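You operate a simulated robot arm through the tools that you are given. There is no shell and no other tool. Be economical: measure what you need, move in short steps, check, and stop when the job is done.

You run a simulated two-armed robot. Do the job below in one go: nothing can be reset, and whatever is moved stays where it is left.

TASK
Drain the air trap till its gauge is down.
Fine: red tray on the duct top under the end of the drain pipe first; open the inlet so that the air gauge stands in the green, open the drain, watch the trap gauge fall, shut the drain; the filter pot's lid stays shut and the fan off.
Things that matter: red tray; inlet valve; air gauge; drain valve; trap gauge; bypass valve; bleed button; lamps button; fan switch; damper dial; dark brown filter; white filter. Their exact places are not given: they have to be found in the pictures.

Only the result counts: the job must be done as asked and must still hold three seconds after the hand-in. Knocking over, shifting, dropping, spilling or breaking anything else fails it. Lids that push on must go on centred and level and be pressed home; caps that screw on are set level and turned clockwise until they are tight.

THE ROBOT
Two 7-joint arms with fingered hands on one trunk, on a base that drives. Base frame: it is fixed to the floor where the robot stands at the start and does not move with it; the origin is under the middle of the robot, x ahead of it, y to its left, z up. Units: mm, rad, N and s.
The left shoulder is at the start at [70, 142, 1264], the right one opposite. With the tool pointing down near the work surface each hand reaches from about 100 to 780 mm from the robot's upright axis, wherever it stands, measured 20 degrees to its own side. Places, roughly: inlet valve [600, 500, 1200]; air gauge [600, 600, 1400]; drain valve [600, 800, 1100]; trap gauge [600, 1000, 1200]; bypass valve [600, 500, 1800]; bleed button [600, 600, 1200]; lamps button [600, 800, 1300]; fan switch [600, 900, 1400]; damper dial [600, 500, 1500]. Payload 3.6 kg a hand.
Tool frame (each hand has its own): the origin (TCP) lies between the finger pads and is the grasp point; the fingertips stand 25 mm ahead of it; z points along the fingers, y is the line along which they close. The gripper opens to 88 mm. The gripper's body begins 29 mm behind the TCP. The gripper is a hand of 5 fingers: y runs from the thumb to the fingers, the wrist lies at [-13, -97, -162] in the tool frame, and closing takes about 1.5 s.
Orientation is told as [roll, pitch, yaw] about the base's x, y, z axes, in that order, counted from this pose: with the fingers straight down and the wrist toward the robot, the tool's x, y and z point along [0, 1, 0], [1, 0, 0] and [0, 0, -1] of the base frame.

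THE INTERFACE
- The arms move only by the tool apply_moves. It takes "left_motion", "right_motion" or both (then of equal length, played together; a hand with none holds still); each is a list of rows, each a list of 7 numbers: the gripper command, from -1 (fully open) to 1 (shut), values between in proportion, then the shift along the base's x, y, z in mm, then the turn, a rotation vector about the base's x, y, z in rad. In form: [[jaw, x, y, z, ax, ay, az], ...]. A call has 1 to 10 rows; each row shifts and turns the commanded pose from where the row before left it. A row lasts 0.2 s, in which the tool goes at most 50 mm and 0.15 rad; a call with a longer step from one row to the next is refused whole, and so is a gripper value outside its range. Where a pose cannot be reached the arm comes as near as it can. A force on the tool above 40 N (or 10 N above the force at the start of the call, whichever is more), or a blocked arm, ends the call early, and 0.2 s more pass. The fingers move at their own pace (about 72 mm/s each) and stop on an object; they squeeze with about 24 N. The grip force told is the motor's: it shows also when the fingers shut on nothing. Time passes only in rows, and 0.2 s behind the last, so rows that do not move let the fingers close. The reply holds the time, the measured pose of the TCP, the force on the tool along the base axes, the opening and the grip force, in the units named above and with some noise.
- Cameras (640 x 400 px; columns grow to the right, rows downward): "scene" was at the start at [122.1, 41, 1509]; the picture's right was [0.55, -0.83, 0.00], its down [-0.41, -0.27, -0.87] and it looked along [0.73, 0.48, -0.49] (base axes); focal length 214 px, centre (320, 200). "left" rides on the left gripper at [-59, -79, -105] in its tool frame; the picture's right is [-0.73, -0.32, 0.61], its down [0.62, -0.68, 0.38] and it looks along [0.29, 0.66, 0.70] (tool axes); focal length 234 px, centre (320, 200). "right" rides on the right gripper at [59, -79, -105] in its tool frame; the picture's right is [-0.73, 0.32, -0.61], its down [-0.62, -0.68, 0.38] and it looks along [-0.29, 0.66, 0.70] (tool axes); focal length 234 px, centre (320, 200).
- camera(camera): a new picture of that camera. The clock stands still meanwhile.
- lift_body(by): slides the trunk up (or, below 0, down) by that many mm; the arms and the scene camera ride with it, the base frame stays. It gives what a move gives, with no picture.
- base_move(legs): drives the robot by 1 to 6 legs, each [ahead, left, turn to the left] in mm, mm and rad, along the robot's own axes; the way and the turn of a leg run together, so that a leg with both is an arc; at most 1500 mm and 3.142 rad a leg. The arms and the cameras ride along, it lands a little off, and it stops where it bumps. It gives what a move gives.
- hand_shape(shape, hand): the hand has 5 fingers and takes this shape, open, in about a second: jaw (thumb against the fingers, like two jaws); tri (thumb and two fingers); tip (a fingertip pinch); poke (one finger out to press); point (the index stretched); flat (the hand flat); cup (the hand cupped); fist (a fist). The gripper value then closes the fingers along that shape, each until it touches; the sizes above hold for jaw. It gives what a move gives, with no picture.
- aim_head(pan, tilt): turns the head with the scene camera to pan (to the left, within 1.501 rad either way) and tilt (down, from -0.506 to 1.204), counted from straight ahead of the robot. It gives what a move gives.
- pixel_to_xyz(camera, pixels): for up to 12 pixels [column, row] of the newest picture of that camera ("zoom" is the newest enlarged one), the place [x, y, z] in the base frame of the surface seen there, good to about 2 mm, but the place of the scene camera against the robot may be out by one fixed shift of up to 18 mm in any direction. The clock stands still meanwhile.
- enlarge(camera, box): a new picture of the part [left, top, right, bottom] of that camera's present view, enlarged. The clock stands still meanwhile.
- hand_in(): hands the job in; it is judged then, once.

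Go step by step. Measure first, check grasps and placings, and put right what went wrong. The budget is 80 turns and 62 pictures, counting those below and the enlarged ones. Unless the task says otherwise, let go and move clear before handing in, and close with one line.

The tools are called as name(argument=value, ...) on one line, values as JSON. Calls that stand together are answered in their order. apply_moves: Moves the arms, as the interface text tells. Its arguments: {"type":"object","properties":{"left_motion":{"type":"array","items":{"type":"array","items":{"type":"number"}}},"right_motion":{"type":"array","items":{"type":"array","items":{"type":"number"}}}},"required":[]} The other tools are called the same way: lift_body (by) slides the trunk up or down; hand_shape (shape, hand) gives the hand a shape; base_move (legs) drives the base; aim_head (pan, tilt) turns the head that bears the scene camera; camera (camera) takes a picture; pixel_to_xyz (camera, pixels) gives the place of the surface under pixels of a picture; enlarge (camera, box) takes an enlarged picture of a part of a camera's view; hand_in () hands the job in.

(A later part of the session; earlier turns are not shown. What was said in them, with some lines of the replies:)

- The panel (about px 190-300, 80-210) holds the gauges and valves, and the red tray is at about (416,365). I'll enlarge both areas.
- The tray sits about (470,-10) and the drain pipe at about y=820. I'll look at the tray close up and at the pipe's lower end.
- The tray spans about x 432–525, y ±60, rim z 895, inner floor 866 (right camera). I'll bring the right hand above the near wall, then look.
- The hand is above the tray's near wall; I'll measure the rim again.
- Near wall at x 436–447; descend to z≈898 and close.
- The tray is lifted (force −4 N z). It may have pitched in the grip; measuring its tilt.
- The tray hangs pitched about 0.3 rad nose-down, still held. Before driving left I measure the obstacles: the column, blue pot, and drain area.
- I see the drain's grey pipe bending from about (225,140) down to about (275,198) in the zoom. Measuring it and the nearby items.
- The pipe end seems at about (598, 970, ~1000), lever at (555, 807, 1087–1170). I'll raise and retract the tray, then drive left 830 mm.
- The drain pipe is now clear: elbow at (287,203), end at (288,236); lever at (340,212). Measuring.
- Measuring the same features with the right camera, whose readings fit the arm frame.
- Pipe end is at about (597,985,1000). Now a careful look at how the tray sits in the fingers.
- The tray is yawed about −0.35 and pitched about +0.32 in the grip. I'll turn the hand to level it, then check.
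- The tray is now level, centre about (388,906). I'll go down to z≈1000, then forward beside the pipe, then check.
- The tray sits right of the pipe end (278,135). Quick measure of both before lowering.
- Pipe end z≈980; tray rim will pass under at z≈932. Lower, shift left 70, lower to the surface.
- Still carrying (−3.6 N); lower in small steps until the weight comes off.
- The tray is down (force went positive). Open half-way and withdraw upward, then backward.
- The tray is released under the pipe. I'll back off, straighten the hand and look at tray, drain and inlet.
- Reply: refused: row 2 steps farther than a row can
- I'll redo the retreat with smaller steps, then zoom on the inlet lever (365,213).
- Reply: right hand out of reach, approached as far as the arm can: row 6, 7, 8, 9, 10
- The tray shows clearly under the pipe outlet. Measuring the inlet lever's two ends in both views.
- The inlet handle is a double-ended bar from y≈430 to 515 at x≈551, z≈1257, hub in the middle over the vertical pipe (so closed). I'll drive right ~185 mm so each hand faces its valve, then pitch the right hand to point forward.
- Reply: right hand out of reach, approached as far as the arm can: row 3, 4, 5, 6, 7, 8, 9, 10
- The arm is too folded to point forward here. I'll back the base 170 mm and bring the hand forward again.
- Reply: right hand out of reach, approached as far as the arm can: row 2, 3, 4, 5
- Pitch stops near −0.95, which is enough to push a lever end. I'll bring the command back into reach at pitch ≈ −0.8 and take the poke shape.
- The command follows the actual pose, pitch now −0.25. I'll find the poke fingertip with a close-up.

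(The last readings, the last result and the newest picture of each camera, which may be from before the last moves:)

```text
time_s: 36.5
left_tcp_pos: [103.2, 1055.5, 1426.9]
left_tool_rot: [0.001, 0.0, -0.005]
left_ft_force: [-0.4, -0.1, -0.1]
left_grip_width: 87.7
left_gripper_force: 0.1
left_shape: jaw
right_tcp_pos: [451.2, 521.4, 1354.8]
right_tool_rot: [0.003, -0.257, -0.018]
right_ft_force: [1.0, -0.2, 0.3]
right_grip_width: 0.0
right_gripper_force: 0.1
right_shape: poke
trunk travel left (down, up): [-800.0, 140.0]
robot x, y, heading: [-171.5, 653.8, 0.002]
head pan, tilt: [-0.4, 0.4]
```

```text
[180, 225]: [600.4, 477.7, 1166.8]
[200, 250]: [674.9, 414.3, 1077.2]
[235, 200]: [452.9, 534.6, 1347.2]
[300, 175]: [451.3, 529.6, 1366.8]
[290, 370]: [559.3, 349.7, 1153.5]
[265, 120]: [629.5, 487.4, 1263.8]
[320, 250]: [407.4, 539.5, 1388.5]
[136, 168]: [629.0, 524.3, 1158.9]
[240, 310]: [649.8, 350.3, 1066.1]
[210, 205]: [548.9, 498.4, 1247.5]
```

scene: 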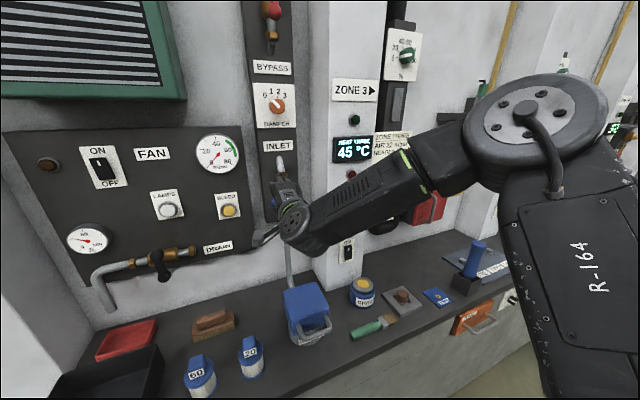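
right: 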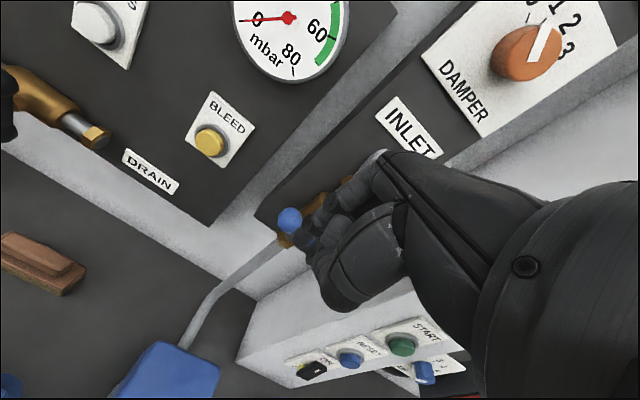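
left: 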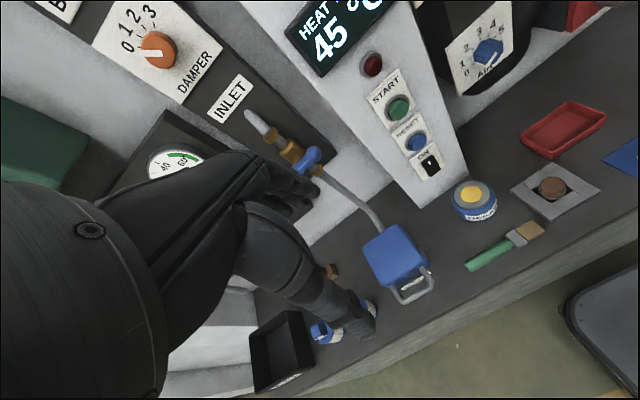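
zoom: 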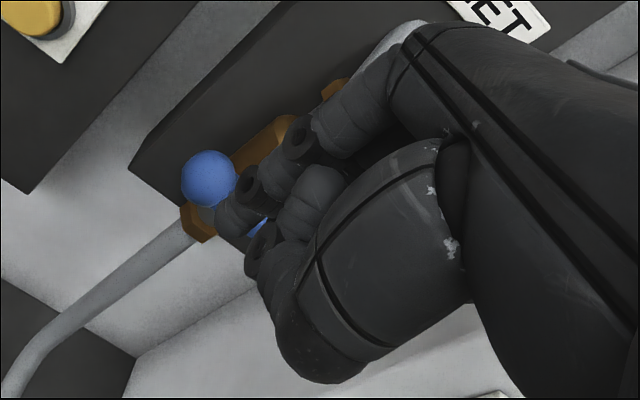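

Index tip is about (457,528,1331). I'll pitch to −0.6 and bring the tip just above the left ball (549,512,1256), then check.

apply_moves(right_motion=[[-1, 0, 0, 0, 0, -0.12, 0], [-1, 0, 0, 0, 0, -0.12, 0], [-1, 0, 0, 0, 0, -0.12, 0], [-1, 30, -5, 0, 0, 0, 0], [-1, 30, -5, 0, 0, 0, 0], [-1, 25, -5, -20, 0, 0, 0], [-1, 0, 0, -20, 0, 0, 0], [-1, 0, 0, 0, 0, 0, 0]])

enlarge(camera="right", box=[210, 120, 410, 320])

enlarge(camera="scene", box=[190, 120, 350, 270])

```text
time_s: 38.3
left_tcp_pos: [102.6, 1055.3, 1426.9]
left_tool_rot: [0.0, -0.002, -0.005]
left_ft_force: [0.7, -0.2, 0.3]
left_grip_width: 87.7
left_gripper_force: 0.0
left_shape: jaw
right_tcp_pos: [534.5, 506.6, 1314.2]
right_tool_rot: [0.008, -0.615, -0.022]
right_ft_force: [-0.2, 0.7, -0.5]
right_grip_width: 0.0
right_gripper_force: 0.1
right_shape: poke
trunk travel left (down, up): [-800.0, 140.0]
robot x, y, heading: [-168.5, 654.0, -0.001]
head pan, tilt: [-0.4, 0.4]
```

```text
2.00 times, centred on (310, 220) of right
```

zoom: 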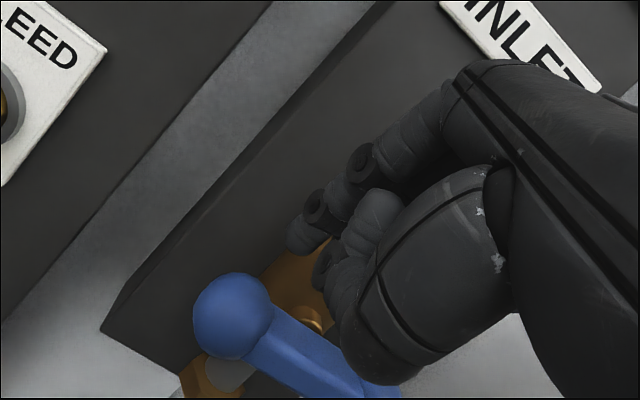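

```text
2.67 times, centred on (270, 195) of scene
```

zoom: 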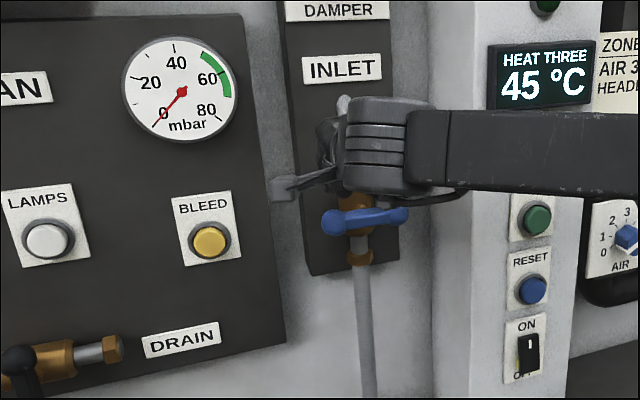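

camera(camera="right")

pixel_to_xyz(camera="right", pixels=[[308, 238], [318, 222], [312, 230], [325, 255], [281, 268], [300, 280], [335, 205], [345, 230]])

```text
29 pictures are left
```

right: 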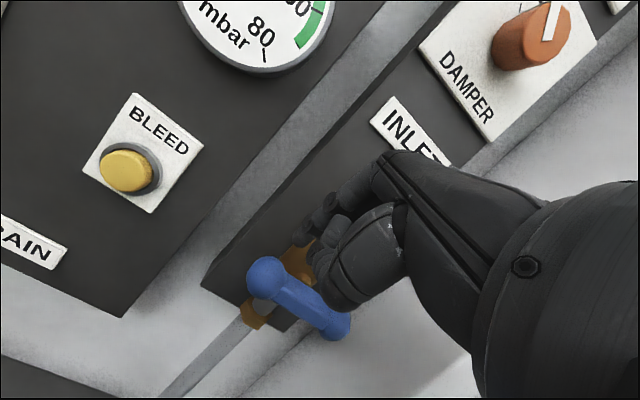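

```text
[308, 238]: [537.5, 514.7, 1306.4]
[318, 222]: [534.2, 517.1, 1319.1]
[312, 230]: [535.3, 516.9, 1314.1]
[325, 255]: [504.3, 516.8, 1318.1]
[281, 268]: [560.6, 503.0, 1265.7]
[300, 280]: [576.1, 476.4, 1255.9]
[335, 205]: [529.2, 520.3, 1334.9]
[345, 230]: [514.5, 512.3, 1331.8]
```

Fingertip is about (542,508,1297), ball top about z 1268. Lower onto it and push about 12 mm to see which way it yields.

apply_moves(right_motion=[[-1, 8, 2, -15, 0, 0, 0], [-1, 0, 0, -12, 0, 0, 0], [-1, 0, 0, -5, 0, 0, 0], [-1, 0, 0, -5, 0, 0, 0], [-1, 0, -1, -5, 0, 0, 0], [-1, 0, 0, 0, 0, 0, 0]])

enlarge(camera="scene", box=[190, 120, 350, 270])

```text
time_s: 39.7
left_tcp_pos: [103.0, 1057.2, 1425.8]
left_tool_rot: [0.0, 0.001, -0.003]
left_ft_force: [-0.1, -0.8, -0.1]
left_grip_width: 87.8
left_gripper_force: 0.1
left_shape: jaw
right_tcp_pos: [542.4, 507.6, 1273.6]
right_tool_rot: [0.01, -0.616, -0.021]
right_ft_force: [-0.3, 1.0, 1.9]
right_grip_width: 0.1
right_gripper_force: 0.1
right_shape: poke
trunk travel left (down, up): [-800.0, 140.0]
robot x, y, heading: [-170.0, 654.9, -0.005]
head pan, tilt: [-0.4, 0.4]
```

```text
2.67 times, centred on (270, 195) of scene
```

zoom: 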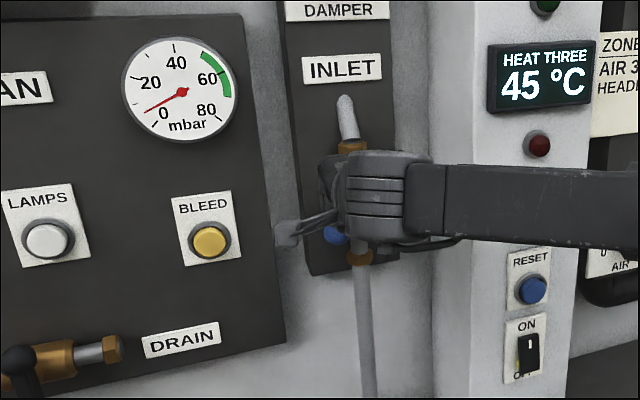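

The needle rose to about 7, so pressing the left end down opens it. I continue along the arc.

apply_moves(right_motion=[[-1, 0, 0, -5, 0, 0, 0], [-1, 0, 0, -5, 0, 0, 0], [-1, 0, 0, -5, 0, 0, 0], [-1, 0, -1, -5, 0, 0, 0], [-1, 0, 0, 0, 0, 0, 0]])

enlarge(camera="scene", box=[190, 120, 350, 270])

```text
time_s: 40.9
left_tcp_pos: [102.1, 1056.1, 1426.5]
left_tool_rot: [0.0, 0.0, -0.004]
left_ft_force: [-0.3, -0.8, 0.0]
left_grip_width: 87.5
left_gripper_force: 0.0
left_shape: jaw
right_tcp_pos: [543.4, 506.5, 1253.3]
right_tool_rot: [0.009, -0.615, -0.021]
right_ft_force: [-0.5, 1.0, 1.5]
right_grip_width: 0.1
right_gripper_force: 0.0
right_shape: poke
trunk travel left (down, up): [-800.0, 140.0]
robot x, y, heading: [-169.8, 652.3, -0.003]
head pan, tilt: [-0.4, 0.4]
```

```text
2.67 times, centred on (270, 195) of scene
```

zoom: 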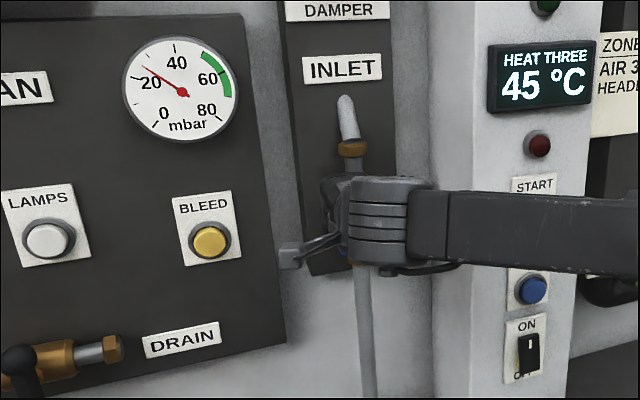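

Needle about 25. Continue about 10 mm more, following the arc.

apply_moves(right_motion=[[-1, 0, -2, -5, 0, 0, 0], [-1, 0, -2, -5, 0, 0, 0], [-1, 0, 0, 0, 0, 0, 0], [-1, 0, 0, 0, 0, 0, 0]])

enlarge(camera="scene", box=[190, 120, 350, 270])

```text
time_s: 41.9
left_tcp_pos: [103.2, 1055.2, 1426.1]
left_tool_rot: [-0.002, 0.0, -0.003]
left_ft_force: [0.3, 1.0, 1.0]
left_grip_width: 87.7
left_gripper_force: 0.1
left_shape: jaw
right_tcp_pos: [542.7, 503.9, 1244.0]
right_tool_rot: [0.009, -0.616, -0.019]
right_ft_force: [-0.3, 2.9, 3.3]
right_grip_width: 0.0
right_gripper_force: 0.1
right_shape: poke
trunk travel left (down, up): [-800.0, 140.0]
robot x, y, heading: [-169.6, 648.4, -0.002]
head pan, tilt: [-0.4, 0.4]
```

```text
2.67 times, centred on (270, 195) of scene
```

zoom: 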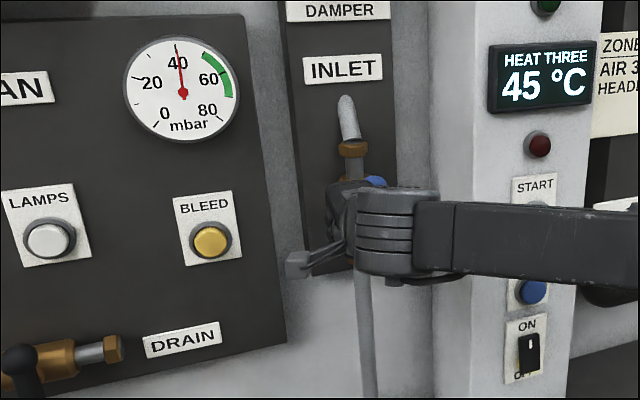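

Needle at 40; green is about 52–68. Push on, more sideways now.

apply_moves(right_motion=[[-1, 0, -3, -4, 0, 0, 0], [-1, 0, -3, -4, 0, 0, 0], [-1, 0, 0, 0, 0, 0, 0], [-1, 0, 0, 0, 0, 0, 0]])

enlarge(camera="scene", box=[190, 120, 350, 270])

```text
time_s: 42.9
left_tcp_pos: [99.4, 1063.2, 1426.0]
left_tool_rot: [-0.005, -0.002, -0.005]
left_ft_force: [-0.1, -0.1, 0.3]
left_grip_width: 87.7
left_gripper_force: 0.0
left_shape: jaw
right_tcp_pos: [539.8, 502.6, 1238.4]
right_tool_rot: [0.003, -0.617, -0.013]
right_ft_force: [-3.8, 17.5, 11.1]
right_grip_width: 0.0
right_gripper_force: 0.0
right_shape: poke
trunk travel left (down, up): [-800.0, 140.0]
robot x, y, heading: [-168.5, 648.1, -0.003]
head pan, tilt: [-0.4, 0.4]
```

```text
2.67 times, centred on (270, 195) of scene
```

zoom: 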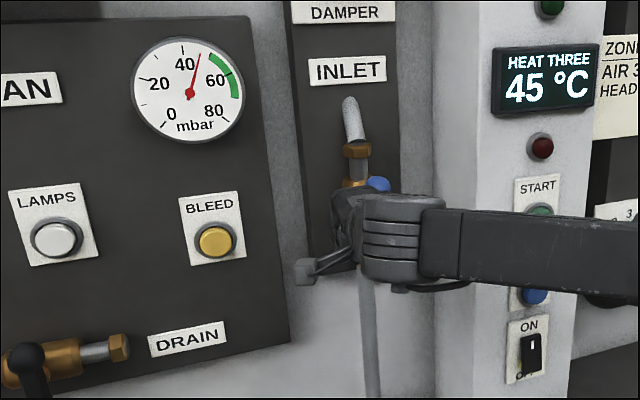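

A side force of 17 N shows another part of the hand is blocked; needle at about 48. I back off and look.

apply_moves(right_motion=[[-1, 0, 6, 3, 0, 0, 0], [-1, 0, 6, 3, 0, 0, 0], [-1, 0, 0, 0, 0, 0, 0]])

camera(camera="right")

```text
time_s: 43.7
left_tcp_pos: [104.3, 1055.5, 1427.9]
left_tool_rot: [0.0, 0.0, -0.005]
left_ft_force: [-0.1, -0.1, -0.7]
left_grip_width: 87.6
left_gripper_force: 0.0
left_shape: jaw
right_tcp_pos: [544.9, 506.1, 1240.7]
right_tool_rot: [0.008, -0.614, -0.023]
right_ft_force: [0.0, 0.5, -0.5]
right_grip_width: 0.1
right_gripper_force: 0.1
right_shape: poke
trunk travel left (down, up): [-800.0, 140.0]
robot x, y, heading: [-170.1, 652.4, -0.007]
head pan, tilt: [-0.4, 0.4]
```

```text
24 pictures are left
```

right: 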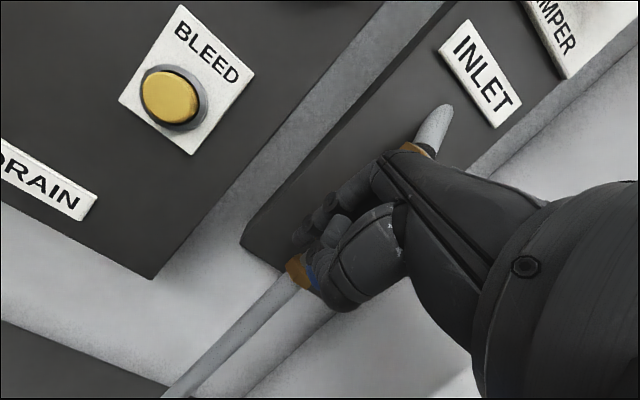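

The knuckles probably meet the handle's raised end. I'll move off left, lean the hand left (roll about x −0.5) so the fingertip leads, then push again.

apply_moves(right_motion=[[-1, 0, 15, 5, 0, 0, 0], [-1, 0, 5, 0, -0.13, 0, 0], [-1, 0, 5, 0, -0.13, 0, 0], [-1, 0, 5, 0, -0.13, 0, 0], [-1, 0, 0, 0, -0.11, 0, 0], [-1, 0, 0, 0, 0, 0, 0]])

camera(camera="right")

enlarge(camera="scene", box=[190, 120, 350, 270])

```text
time_s: 45.1
left_tcp_pos: [103.5, 1054.8, 1427.1]
left_tool_rot: [0.0, -0.001, -0.004]
left_ft_force: [0.0, 0.6, 0.7]
left_grip_width: 87.4
left_gripper_force: 0.1
left_shape: jaw
right_tcp_pos: [543.5, 536.9, 1246.6]
right_tool_rot: [-0.585, -0.541, 0.311]
right_ft_force: [0.1, -0.2, -0.2]
right_grip_width: 0.2
right_gripper_force: 0.0
right_shape: poke
trunk travel left (down, up): [-800.0, 140.0]
robot x, y, heading: [-169.7, 651.7, -0.011]
head pan, tilt: [-0.4, 0.4]
```

```text
23 pictures are left
```

right: 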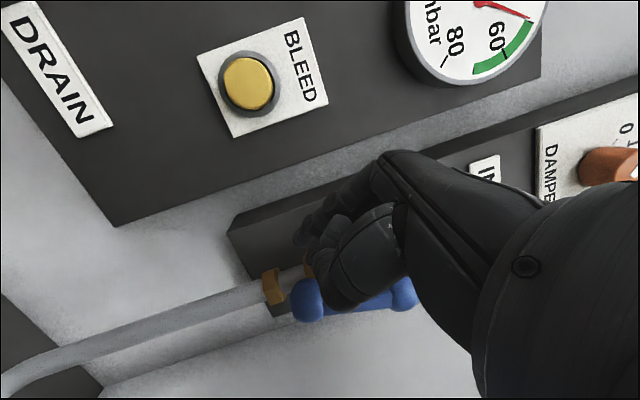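

```text
2.67 times, centred on (270, 195) of scene
```

zoom: 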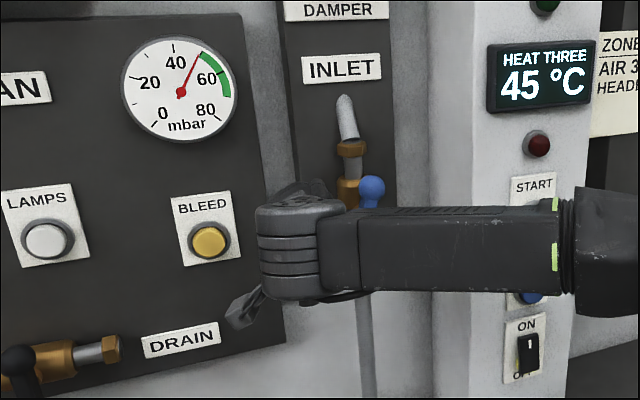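

Needle now near 50, at the green's start. Measuring fingertip and the lower ball.

pixel_to_xyz(camera="right", pixels=[[308, 300], [300, 290], [300, 238], [310, 222], [330, 235], [405, 290], [320, 215], [345, 300], [318, 245]])

```text
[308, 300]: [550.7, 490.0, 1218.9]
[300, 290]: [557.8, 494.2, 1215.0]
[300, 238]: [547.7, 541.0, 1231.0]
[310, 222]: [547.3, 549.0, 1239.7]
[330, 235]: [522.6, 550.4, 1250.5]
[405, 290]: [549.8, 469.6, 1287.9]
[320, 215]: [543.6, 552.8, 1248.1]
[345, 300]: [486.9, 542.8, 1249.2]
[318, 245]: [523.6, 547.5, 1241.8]
```

Ball centre is at about (552,481,1222), tip about (551,535,1228). Move right ~38 mm at slightly lower z to nudge it.

apply_moves(right_motion=[[-1, 2, -12, -3, 0, 0, 0], [-1, 0, -12, -3, 0, 0, 0], [-1, 0, -8, 0, 0, 0, 0], [-1, 0, -3, 0, 0, 0, 0], [-1, 0, -3, 0, 0, 0, 0], [-1, 0, 0, 0, 0, 0, 0]])

enlarge(camera="scene", box=[190, 120, 350, 270])

```text
time_s: 46.5
left_tcp_pos: [103.3, 1055.7, 1426.9]
left_tool_rot: [0.001, 0.0, -0.004]
left_ft_force: [-0.2, -0.4, -0.6]
left_grip_width: 87.5
left_gripper_force: 0.0
left_shape: jaw
right_tcp_pos: [545.2, 500.0, 1240.9]
right_tool_rot: [-0.586, -0.541, 0.31]
right_ft_force: [-1.1, 1.2, 1.8]
right_grip_width: 0.0
right_gripper_force: 0.1
right_shape: poke
trunk travel left (down, up): [-800.0, 140.0]
robot x, y, heading: [-169.7, 652.0, 0.001]
head pan, tilt: [-0.4, 0.4]
```

```text
2.67 times, centred on (270, 195) of scene
```

zoom: 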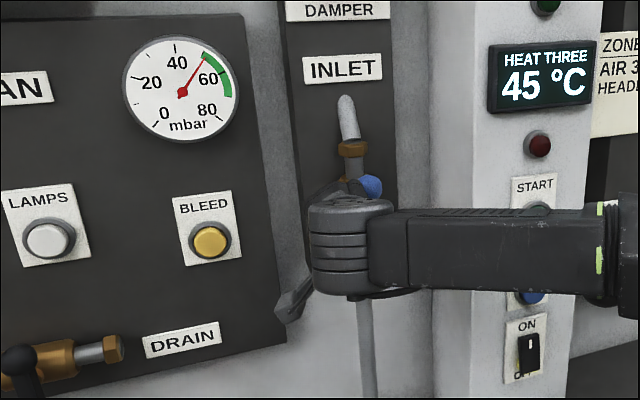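

Contact is light, needle ≈53. Push a further 4 mm.

apply_moves(right_motion=[[-1, 0, -2, -1, 0, 0, 0], [-1, 0, -2, 0, 0, 0, 0], [-1, 0, 0, 0, 0, 0, 0]])

enlarge(camera="scene", box=[190, 120, 350, 270])

```text
time_s: 47.3
left_tcp_pos: [103.6, 1057.3, 1426.8]
left_tool_rot: [0.0, 0.0, -0.004]
left_ft_force: [0.1, -0.6, 0.4]
left_grip_width: 87.4
left_gripper_force: 0.0
left_shape: jaw
right_tcp_pos: [546.2, 497.5, 1239.1]
right_tool_rot: [-0.585, -0.541, 0.312]
right_ft_force: [-1.2, 4.3, 1.0]
right_grip_width: 0.0
right_gripper_force: 0.1
right_shape: poke
trunk travel left (down, up): [-800.0, 140.0]
robot x, y, heading: [-167.7, 650.8, -0.003]
head pan, tilt: [-0.4, 0.4]
```

```text
2.67 times, centred on (270, 195) of scene
```

zoom: 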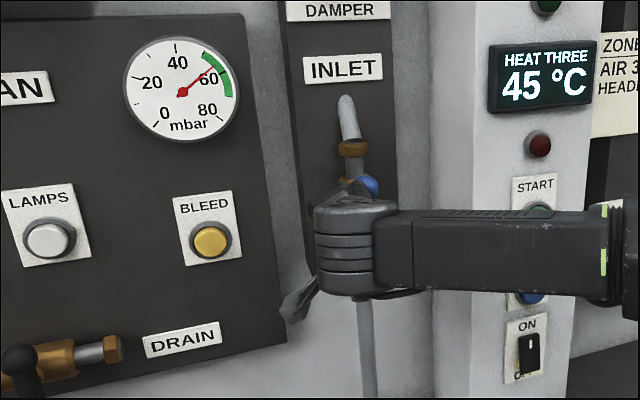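

Needle ≈57, in the green. I withdraw the right hand left-then-back and bring the left hand (poke shape) leaning toward the drain lever.

hand_shape(hand="left", shape="poke")

apply_moves(right_motion=[[-1, 0, 12, 0, 0, 0, 0], [-1, 0, 15, 0, 0, 0, 0], [-1, -30, 0, 0, 0, 0, 0], [-1, -30, 0, 0, 0, 0, 0], [-1, -30, 0, 0, 0.12, 0, 0], [-1, -30, 0, 0, 0.12, 0, 0], [-1, -20, -20, 0, 0.12, 0, 0], [-1, 0, -20, 0, 0.12, 0, 0], [-1, 0, 0, 0, 0, 0, 0], [-1, 0, 0, 0, 0, 0, 0]], left_motion=[[-1, 30, -10, -31, 0, 0, 0], [-1, 30, -10, -31, 0, -0.12, 0], [-1, 30, -10, -31, 0, -0.12, 0], [-1, 30, -10, -31, 0, -0.12, 0], [-1, 30, -10, -31, 0, -0.12, 0], [-1, 30, -10, -31, -0.12, 0, 0], [-1, 30, -10, -31, -0.12, 0, 0], [-1, 30, -10, -31, -0.12, 0, 0], [-1, 30, -10, -31, -0.12, 0, 0], [-1, 30, -10, -31, 0, 0, 0]])

aim_head(pan=0.15, tilt=0.35)

camera(camera="scene")

camera(camera="left")

```text
time_s: 48.2
left_tcp_pos: [103.8, 1057.1, 1425.5]
left_tool_rot: [-0.002, -0.001, -0.004]
left_ft_force: [0.3, 0.1, 0.3]
left_grip_width: 0.0
left_gripper_force: 0.0
left_shape: poke
right_tcp_pos: [546.1, 496.7, 1239.3]
right_tool_rot: [-0.585, -0.541, 0.312]
right_ft_force: [-0.8, 4.4, -0.1]
right_grip_width: 0.0
right_gripper_force: 0.2
right_shape: poke
trunk travel left (down, up): [-800.0, 140.0]
robot x, y, heading: [-172.5, 653.5, -0.008]
head pan, tilt: [-0.4, 0.4]
```

```text
time_s: 50.4
left_tcp_pos: [405.9, 954.8, 1116.1]
left_tool_rot: [-0.531, -0.423, 0.231]
left_ft_force: [-0.4, 0.3, 0.3]
left_grip_width: 0.0
left_gripper_force: 0.1
left_shape: poke
right_tcp_pos: [406.6, 483.9, 1238.8]
right_tool_rot: [-0.014, -0.616, -0.007]
right_ft_force: [-0.2, 0.6, -0.2]
right_grip_width: 0.0
right_gripper_force: 0.1
right_shape: poke
trunk travel left (down, up): [-800.0, 140.0]
robot x, y, heading: [-168.3, 653.2, -0.001]
head pan, tilt: [-0.4, 0.4]
```

```text
time_s: 51.4
left_tcp_pos: [402.8, 954.8, 1117.2]
left_tool_rot: [-0.529, -0.423, 0.232]
left_ft_force: [1.0, 0.2, -1.1]
left_grip_width: 0.0
left_gripper_force: 0.0
left_shape: poke
right_tcp_pos: [405.3, 482.8, 1238.1]
right_tool_rot: [-0.014, -0.616, -0.006]
right_ft_force: [-0.9, 0.5, 0.0]
right_grip_width: 0.0
right_gripper_force: 0.1
right_shape: poke
trunk travel left (down, up): [-800.0, 140.0]
robot x, y, heading: [-166.7, 651.8, -0.004]
head pan, tilt: [0.15, 0.351]
```

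```text
19 pictures are left
```

scene: 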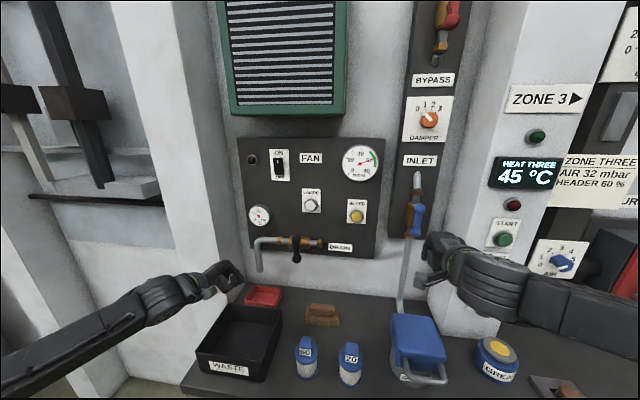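

```text
18 pictures are left
```

left: 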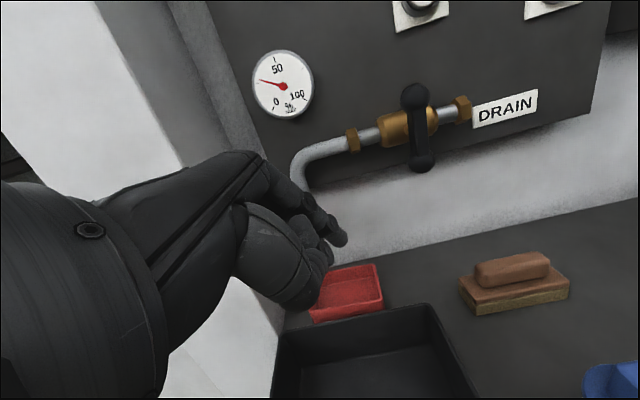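

The drain lever is vertical: top ball (414,97), bottom ball (421,162); fingertip near (340,238). Measuring.

pixel_to_xyz(camera="left", pixels=[[421, 163], [414, 97], [415, 130], [341, 238], [330, 225], [318, 212], [308, 195], [300, 165], [395, 135], [350, 290]])

```text
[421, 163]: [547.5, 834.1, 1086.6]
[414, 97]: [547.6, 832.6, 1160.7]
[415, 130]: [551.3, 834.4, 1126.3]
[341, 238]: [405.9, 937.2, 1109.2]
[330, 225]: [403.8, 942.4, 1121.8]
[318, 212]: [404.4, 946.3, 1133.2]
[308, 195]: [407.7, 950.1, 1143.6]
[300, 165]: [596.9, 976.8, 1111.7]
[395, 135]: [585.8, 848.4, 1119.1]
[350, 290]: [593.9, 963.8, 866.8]
```

Fingertip ≈ (410,938,1102); I bring it left of the bottom ball at z≈1092 and push right in small steps.

apply_moves(left_motion=[[-1, 36, -17, -2, 0, 0, 0], [-1, 36, -17, -3, 0, 0, 0], [-1, 36, -17, -3, 0, 0, 0], [-1, 35, -17, -3, 0, 0, 0], [-1, 0, -8, 0, 0, 0, 0], [-1, 0, -7, 0, 0, 0, 0], [-1, 0, -7, 0, 0, 0, 0], [-1, 0, -7, 0, 0, 0, 0], [-1, 0, 0, 0, 0, 0, 0]])

camera(camera="left")

```text
time_s: 53.4
left_tcp_pos: [547.3, 858.3, 1106.2]
left_tool_rot: [-0.532, -0.424, 0.231]
left_ft_force: [0.1, 2.2, 1.5]
left_grip_width: 0.0
left_gripper_force: 0.0
left_shape: poke
right_tcp_pos: [405.1, 482.8, 1238.9]
right_tool_rot: [-0.014, -0.617, -0.006]
right_ft_force: [-1.0, -0.3, -0.1]
right_grip_width: 0.0
right_gripper_force: 0.0
right_shape: poke
trunk travel left (down, up): [-800.0, 140.0]
robot x, y, heading: [-168.6, 652.7, -0.006]
head pan, tilt: [0.15, 0.351]
```

```text
17 pictures are left
```

left: 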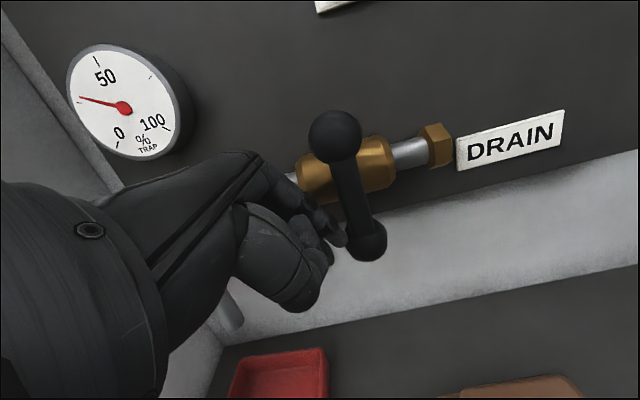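

The lever is turning (about 15°) with light force. Continue 28 mm.

apply_moves(left_motion=[[-1, 0, -7, 0, 0, 0, 0], [-1, 0, -7, 0, 0, 0, 0], [-1, 0, -7, 0, 0, 0, 0], [-1, 0, -7, 0, 0, 0, 0], [-1, 0, 0, 0, 0, 0, 0]])

camera(camera="left")

```text
time_s: 54.4
left_tcp_pos: [544.6, 848.7, 1104.3]
left_tool_rot: [-0.521, -0.424, 0.253]
left_ft_force: [-2.0, 27.6, -2.7]
left_grip_width: 0.0
left_gripper_force: 0.1
left_shape: poke
right_tcp_pos: [405.2, 489.1, 1238.7]
right_tool_rot: [-0.018, -0.616, -0.001]
right_ft_force: [-0.3, 0.0, -0.4]
right_grip_width: 0.1
right_gripper_force: 0.0
right_shape: poke
trunk travel left (down, up): [-800.0, 140.0]
robot x, y, heading: [-165.7, 650.6, 0.001]
head pan, tilt: [0.15, 0.351]
stopped in row 5 (left hand): the force on the tool passed its limit (the readings are from after the stop); the commanded pose is now the measured one
```

```text
16 pictures are left
```

left: 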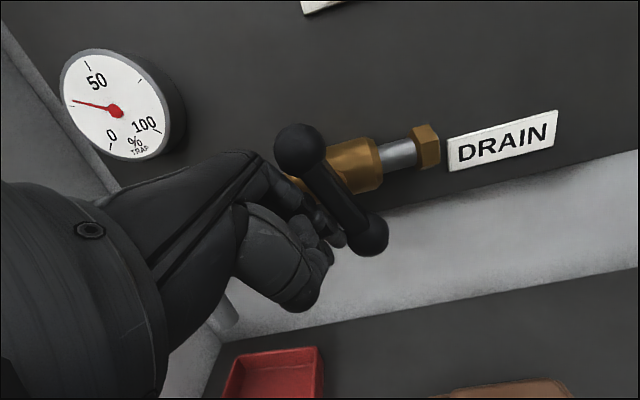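

The lever is about 40° over and my finger base is now blocked. I back off, wait 2 s, and see whether the trap gauge falls.

apply_moves(left_motion=[[-1, 0, 10, -2, 0, 0, 0], [-1, 0, 20, -3, 0, 0, 0], [-1, 0, 0, 0, 0, 0, 0], [-1, 0, 0, 0, 0, 0, 0], [-1, 0, 0, 0, 0, 0, 0], [-1, 0, 0, 0, 0, 0, 0], [-1, 0, 0, 0, 0, 0, 0], [-1, 0, 0, 0, 0, 0, 0], [-1, 0, 0, 0, 0, 0, 0], [-1, 0, 0, 0, 0, 0, 0]])

camera(camera="left")

```text
time_s: 56.6
left_tcp_pos: [546.5, 870.1, 1100.0]
left_tool_rot: [-0.527, -0.426, 0.244]
left_ft_force: [0.1, -0.3, 0.8]
left_grip_width: 0.2
left_gripper_force: 0.1
left_shape: poke
right_tcp_pos: [405.5, 485.8, 1238.9]
right_tool_rot: [-0.014, -0.618, -0.004]
right_ft_force: [-0.1, 0.0, 0.5]
right_grip_width: 0.0
right_gripper_force: 0.0
right_shape: poke
trunk travel left (down, up): [-800.0, 140.0]
robot x, y, heading: [-170.9, 654.1, -0.001]
head pan, tilt: [0.15, 0.351]
```

```text
15 pictures are left
```

left: 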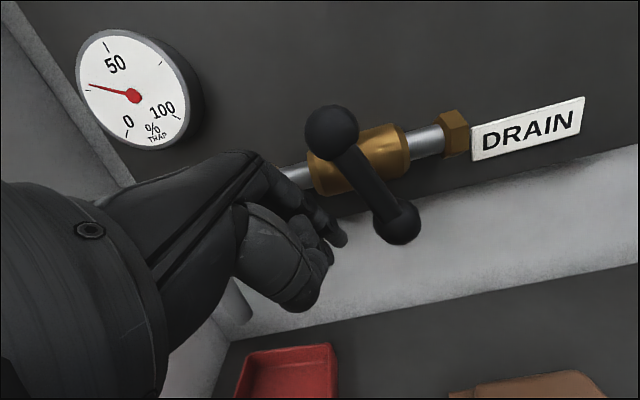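

The trap gauge (~28 %) isn't clearly falling at this angle, so it must open wider. I'll bring the left hand upright above the top ball and press it down.

apply_moves(left_motion=[[-1, -40, 10, 5, 0, 0, 0], [-1, -20, 0, 35, 0, 0, 0], [-1, 0, -5, 40, 0.13, 0, 0], [-1, 0, -8, 22, 0.13, 0, 0], [-1, 0, -8, 0, 0.13, 0, 0], [-1, 0, -8, 0, 0.1, 0, 0], [-1, 30, 0, 0, 0, 0, 0], [-1, 30, 0, 0, 0, 0, 0], [-1, 0, 0, 0, 0, 0, 0]])

camera(camera="left")

pixel_to_xyz(camera="left", pixels=[[341, 238], [330, 225], [335, 245], [345, 245]])

```text
time_s: 58.6
left_tcp_pos: [546.8, 850.8, 1203.2]
left_tool_rot: [0.019, -0.485, -0.003]
left_ft_force: [0.0, 0.0, 0.0]
left_grip_width: 0.0
left_gripper_force: 0.1
left_shape: poke
right_tcp_pos: [406.3, 486.5, 1239.4]
right_tool_rot: [-0.014, -0.615, -0.005]
right_ft_force: [-0.8, 0.3, 0.4]
right_grip_width: 0.1
right_gripper_force: 0.0
right_shape: poke
trunk travel left (down, up): [-800.0, 140.0]
robot x, y, heading: [-168.0, 648.7, -0.001]
head pan, tilt: [0.15, 0.351]
```

```text
14 pictures are left
```

left: 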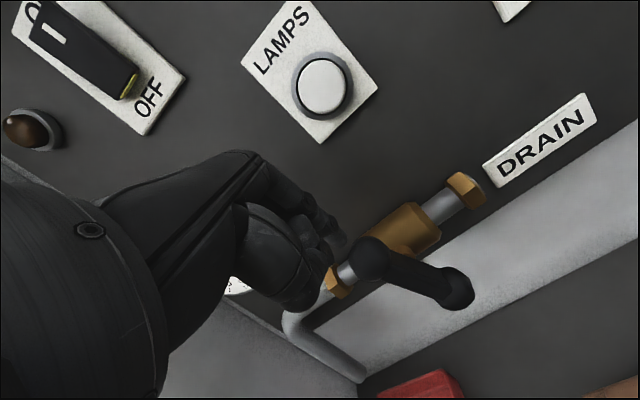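

```text
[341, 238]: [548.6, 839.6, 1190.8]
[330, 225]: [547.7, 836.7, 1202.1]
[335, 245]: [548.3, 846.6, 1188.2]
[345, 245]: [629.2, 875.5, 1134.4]
```

pixel_to_xyz(camera="left", pixels=[[370, 250], [365, 262], [460, 288], [415, 275]])

```text
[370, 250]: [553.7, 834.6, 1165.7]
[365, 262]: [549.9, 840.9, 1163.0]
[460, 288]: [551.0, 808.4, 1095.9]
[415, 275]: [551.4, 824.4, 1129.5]
```

The lever is only ~27° open. I'll put the tip right of the top ball and sweep it left and down along the arc.

apply_moves(left_motion=[[-1, 2, -17, 0, 0, 0, 0], [-1, 0, 0, -16, 0, 0, 0], [-1, 0, 6, 0, 0, 0, 0], [-1, 0, 7, -2, 0, 0, 0], [-1, 0, 6, -2, 0, 0, 0], [-1, 0, 6, -3, 0, 0, 0], [-1, 0, 5, -4, 0, 0, 0], [-1, 0, 5, -5, 0, 0, 0], [-1, 0, 0, 0, 0, 0, 0]])

camera(camera="left")

```text
time_s: 60.6
left_tcp_pos: [547.9, 867.9, 1170.3]
left_tool_rot: [0.021, -0.485, -0.003]
left_ft_force: [-0.6, 0.9, 1.4]
left_grip_width: 0.1
left_gripper_force: 0.0
left_shape: poke
right_tcp_pos: [405.9, 484.8, 1239.3]
right_tool_rot: [-0.014, -0.617, -0.004]
right_ft_force: [0.1, 0.3, -0.7]
right_grip_width: 0.2
right_gripper_force: 0.1
right_shape: poke
trunk travel left (down, up): [-800.0, 140.0]
robot x, y, heading: [-165.6, 651.5, -0.0]
head pan, tilt: [0.15, 0.351]
```

```text
13 pictures are left
```

left: 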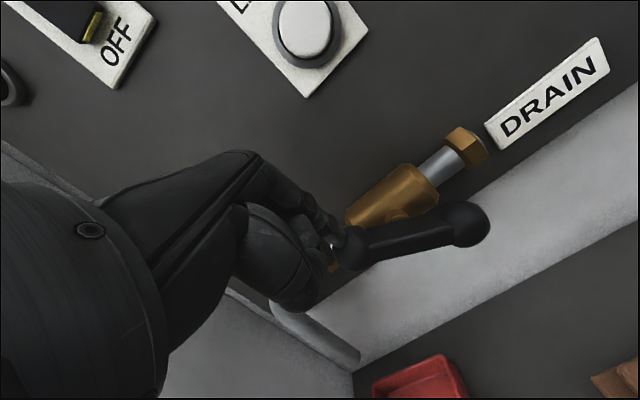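

The lever is now nearly along the pipe. Push a bit further, lift clear, and watch both gauges.

apply_moves(left_motion=[[-1, 0, 3, -5, 0, 0, 0], [-1, 0, 2, -5, 0, 0, 0], [-1, 0, 1, -4, 0, 0, 0], [-1, 0, 0, 0, 0, 0, 0], [-1, 0, 0, 20, 0, 0, 0], [-1, -20, 0, 20, 0, 0, 0], [-1, -40, 0, 20, 0, 0, 0], [-1, -40, 0, 0, 0, 0, 0], [-1, 0, 0, 0, 0, 0, 0], [-1, 0, 0, 0, 0, 0, 0]])

enlarge(camera="scene", box=[225, 130, 435, 280])

```text
time_s: 62.8
left_tcp_pos: [448.3, 874.4, 1216.1]
left_tool_rot: [0.015, -0.484, -0.001]
left_ft_force: [-0.3, 0.2, -0.8]
left_grip_width: 0.2
left_gripper_force: 0.1
left_shape: poke
right_tcp_pos: [406.4, 483.9, 1239.6]
right_tool_rot: [-0.015, -0.616, -0.004]
right_ft_force: [-0.5, 0.2, 0.6]
right_grip_width: 0.0
right_gripper_force: 0.0
right_shape: poke
trunk travel left (down, up): [-800.0, 140.0]
robot x, y, heading: [-172.1, 653.4, 0.001]
head pan, tilt: [0.15, 0.351]
```

```text
2.67 times, centred on (330, 205) of scene
```

zoom: 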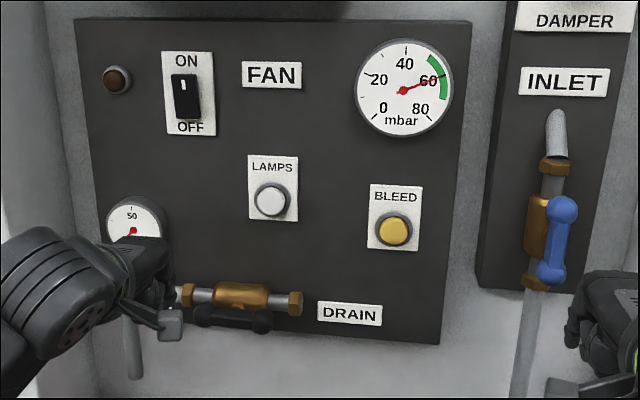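

Air gauge ≈60 in green, drain fully open (lever along pipe). The trap gauge is hidden by my arm; I move the left hand back and shift the base left 150 mm to ready the right hand for closing.

apply_moves(left_motion=[[-1, -40, 0, 20, 0, 0, 0], [-1, -40, 0, 20, 0, 0, 0], [-1, -40, 0, 20, 0, 0, 0], [-1, -40, 0, 20, 0, 0, 0], [-1, -40, 20, 20, 0, 0, 0], [-1, 0, 40, 20, 0, 0, 0]])

base_move(legs=[[0, 150, 0]])

camera(camera="scene")

```text
time_s: 64.2
left_tcp_pos: [248.6, 937.7, 1334.9]
left_tool_rot: [0.016, -0.484, 0.0]
left_ft_force: [-0.6, 0.0, -0.7]
left_grip_width: 0.1
left_gripper_force: 0.0
left_shape: poke
right_tcp_pos: [406.2, 486.2, 1238.3]
right_tool_rot: [-0.014, -0.616, -0.002]
right_ft_force: [-0.5, -0.1, -0.4]
right_grip_width: 0.0
right_gripper_force: 0.1
right_shape: poke
trunk travel left (down, up): [-800.0, 140.0]
robot x, y, heading: [-167.6, 649.1, 0.001]
head pan, tilt: [0.15, 0.351]
```

```text
time_s: 65.6
left_tcp_pos: [249.3, 1082.5, 1335.8]
left_tool_rot: [0.021, -0.485, -0.004]
left_ft_force: [0.0, -0.6, 0.5]
left_grip_width: 0.0
left_gripper_force: 0.0
left_shape: poke
right_tcp_pos: [405.4, 632.3, 1239.5]
right_tool_rot: [-0.012, -0.616, -0.008]
right_ft_force: [-0.1, -0.9, 0.5]
right_grip_width: 0.2
right_gripper_force: 0.1
right_shape: poke
trunk travel left (down, up): [-800.0, 140.0]
robot x, y, heading: [-166.7, 800.6, -0.005]
head pan, tilt: [0.15, 0.351]
```

```text
11 pictures are left
```

scene: 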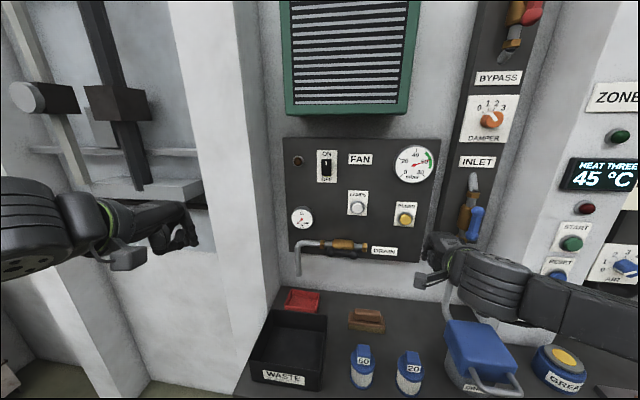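

The trap gauge is falling. I stage the right hand above the lever's right end, leaning right, then zoom on the gauges.

apply_moves(right_motion=[[-1, 20, 25, 0, 0, 0, 0], [-1, 20, 25, 0, 0.12, 0, 0], [-1, 20, 25, 0, 0.12, 0, 0], [-1, 20, 25, -8, 0.11, 0, 0], [-1, 20, 25, -10, 0, 0, 0], [-1, 20, 15, -10, 0, 0, 0], [-1, 18, 8, -10, 0, 0, 0], [-1, 0, 0, 0, 0, 0, 0], [-1, 0, 0, 0, 0, 0, 0]])

enlarge(camera="scene", box=[275, 130, 445, 280])

camera(camera="right")

```text
time_s: 67.6
left_tcp_pos: [248.7, 1083.7, 1335.6]
left_tool_rot: [0.018, -0.486, -0.005]
left_ft_force: [-0.5, 0.4, -0.6]
left_grip_width: 0.0
left_gripper_force: 0.0
left_shape: poke
right_tcp_pos: [545.1, 783.4, 1199.0]
right_tool_rot: [0.408, -0.572, -0.244]
right_ft_force: [-0.4, 0.2, 0.5]
right_grip_width: 0.0
right_gripper_force: 0.0
right_shape: poke
trunk travel left (down, up): [-800.0, 140.0]
robot x, y, heading: [-171.3, 803.9, -0.004]
head pan, tilt: [0.15, 0.351]
```

```text
2.67 times, centred on (360, 205) of scene
```

zoom: 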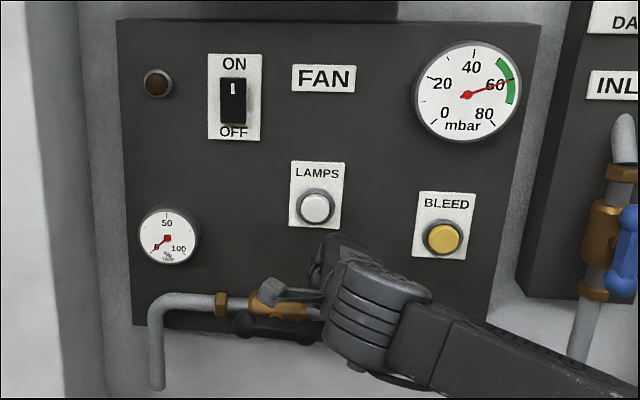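

```text
9 pictures are left
```

right: 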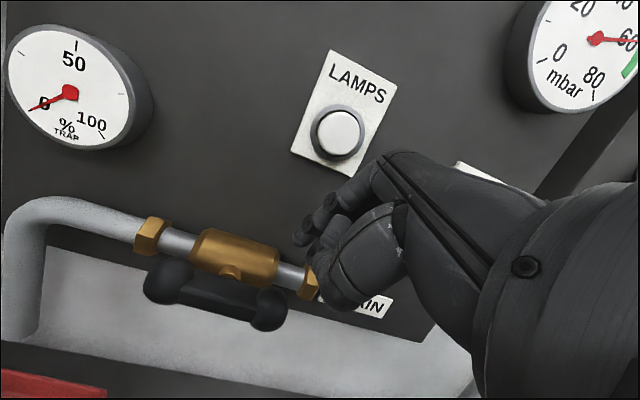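

The trap gauge is at about 0, air ≈62 in green. Measuring the lever's right ball and fingertip for closing.

pixel_to_xyz(camera="right", pixels=[[268, 308], [262, 295], [168, 280], [300, 238], [310, 225], [306, 240]])

```text
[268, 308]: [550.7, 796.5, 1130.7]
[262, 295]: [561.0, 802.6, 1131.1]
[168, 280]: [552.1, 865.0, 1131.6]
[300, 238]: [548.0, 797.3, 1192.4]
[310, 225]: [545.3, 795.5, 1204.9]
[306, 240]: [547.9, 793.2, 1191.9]
```

Sweep the right ball down and left along its arc, starting with the downward part.

apply_moves(right_motion=[[-1, 4, 0, -20, 0, 0, 0], [-1, 0, 0, -14, 0, 0, 0], [-1, 0, -1, -9, 0, 0, 0], [-1, 0, -1, -9, 0, 0, 0], [-1, 0, 0, -9, 0, 0, 0], [-1, 0, 1, -7, 0, 0, 0], [-1, 0, 4, -8, 0, 0, 0], [-1, 0, 4, -8, 0, 0, 0], [-1, 0, 0, 0, 0, 0, 0]])

camera(camera="right")

```text
time_s: 69.6
left_tcp_pos: [248.0, 1084.3, 1334.8]
left_tool_rot: [0.02, -0.484, -0.003]
left_ft_force: [-1.0, 0.1, 0.6]
left_grip_width: 0.0
left_gripper_force: 0.1
left_shape: poke
right_tcp_pos: [547.7, 790.0, 1115.3]
right_tool_rot: [0.407, -0.573, -0.244]
right_ft_force: [-0.7, -2.2, 1.2]
right_grip_width: 0.3
right_gripper_force: 0.2
right_shape: poke
trunk travel left (down, up): [-800.0, 140.0]
robot x, y, heading: [-169.3, 802.4, 0.001]
head pan, tilt: [0.15, 0.351]
```

```text
8 pictures are left
```

right: 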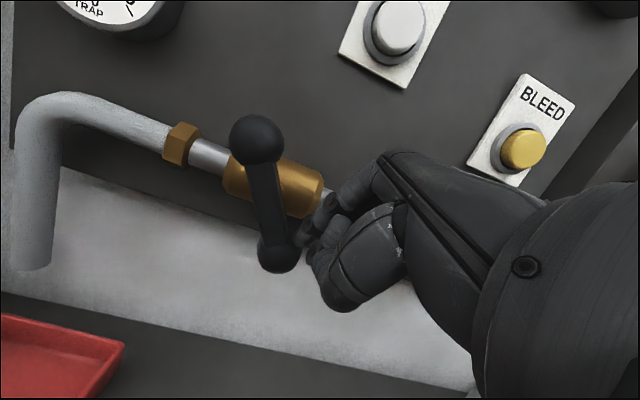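

Lever is about 75° back. Push on left until it meets its stop.

apply_moves(right_motion=[[-1, 0, 4, -4, 0, 0, 0], [-1, 0, 4, -3, 0, 0, 0], [-1, 0, 4, -2, 0, 0, 0], [-1, 0, 3, 0, 0, 0, 0], [-1, 0, 3, 0, 0, 0, 0], [-1, 0, 0, 0, 0, 0, 0]])

camera(camera="right")

```text
time_s: 71.0
left_tcp_pos: [248.8, 1082.1, 1335.8]
left_tool_rot: [0.021, -0.485, -0.004]
left_ft_force: [0.0, -0.2, -1.4]
left_grip_width: 0.0
left_gripper_force: 0.0
left_shape: poke
right_tcp_pos: [547.5, 804.0, 1108.7]
right_tool_rot: [0.409, -0.571, -0.248]
right_ft_force: [-0.3, -11.0, 3.9]
right_grip_width: 0.1
right_gripper_force: 0.1
right_shape: poke
trunk travel left (down, up): [-800.0, 140.0]
robot x, y, heading: [-169.2, 804.1, -0.003]
head pan, tilt: [0.15, 0.351]
```

```text
7 pictures are left
```

right: 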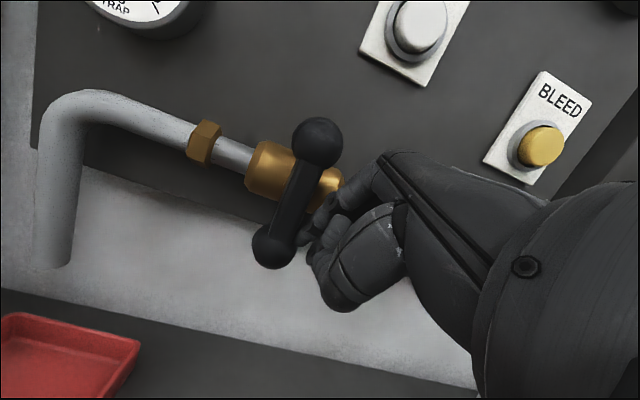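

Resistance −11 N suggests the stop. Verify the lever is vertical by its ball positions.

pixel_to_xyz(camera="right", pixels=[[317, 140], [272, 250], [294, 195]])

apply_moves(right_motion=[[-1, 0, -10, 0, 0, 0, 0], [-1, 0, -15, 0, 0, 0, 0], [-1, -30, -5, 0, 0, 0, 0], [-1, -35, 0, 0, 0, 0, 0], [-1, -35, 0, 0, 0, 0, 0], [-1, 0, -30, 0, 0, 0, 0], [-1, 0, -30, 0, 0, 0, 0], [-1, 0, -30, 0, 0, 0, 0]])

enlarge(camera="scene", box=[275, 130, 495, 320])

```text
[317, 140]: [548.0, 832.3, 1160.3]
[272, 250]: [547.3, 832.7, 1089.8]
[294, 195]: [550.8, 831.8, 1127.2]
```

```text
time_s: 72.8
left_tcp_pos: [250.0, 1085.5, 1335.0]
left_tool_rot: [0.02, -0.485, -0.004]
left_ft_force: [-0.5, -0.8, 0.5]
left_grip_width: 0.1
left_gripper_force: 0.0
left_shape: poke
right_tcp_pos: [450.4, 722.0, 1137.9]
right_tool_rot: [0.398, -0.562, -0.25]
right_ft_force: [-0.2, 0.3, 0.1]
right_grip_width: 0.0
right_gripper_force: 0.0
right_shape: poke
right hand out of reach, approached as far as the arm can: row 6, 7, 8
trunk travel left (down, up): [-800.0, 140.0]
robot x, y, heading: [-166.9, 802.0, -0.001]
head pan, tilt: [0.15, 0.351]
```

```text
2.11 times, centred on (385, 225) of scene
```

zoom: 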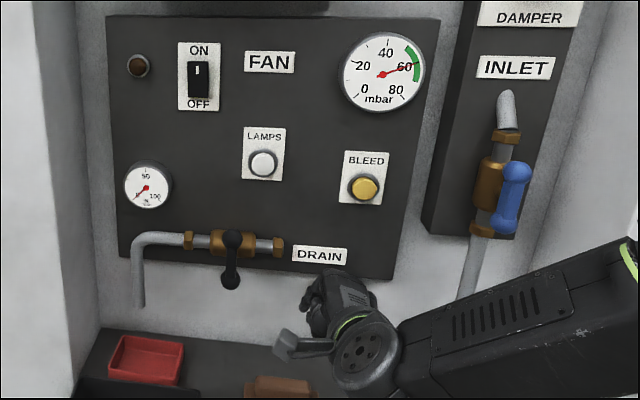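

The drain lever is vertical again (balls at y 832.3 and 832.7), the trap gauge reads about 0, and the air gauge is about 60 in the green. The tray is under the pipe and both hands are clear, so I hand in.

hand_in()

```text
The job is handed in.
```

The trap is drained to about 0: the red tray is under the pipe, the air gauge is in the green and the drain is shut. I left the fan switch and the filter pot's lid alone.
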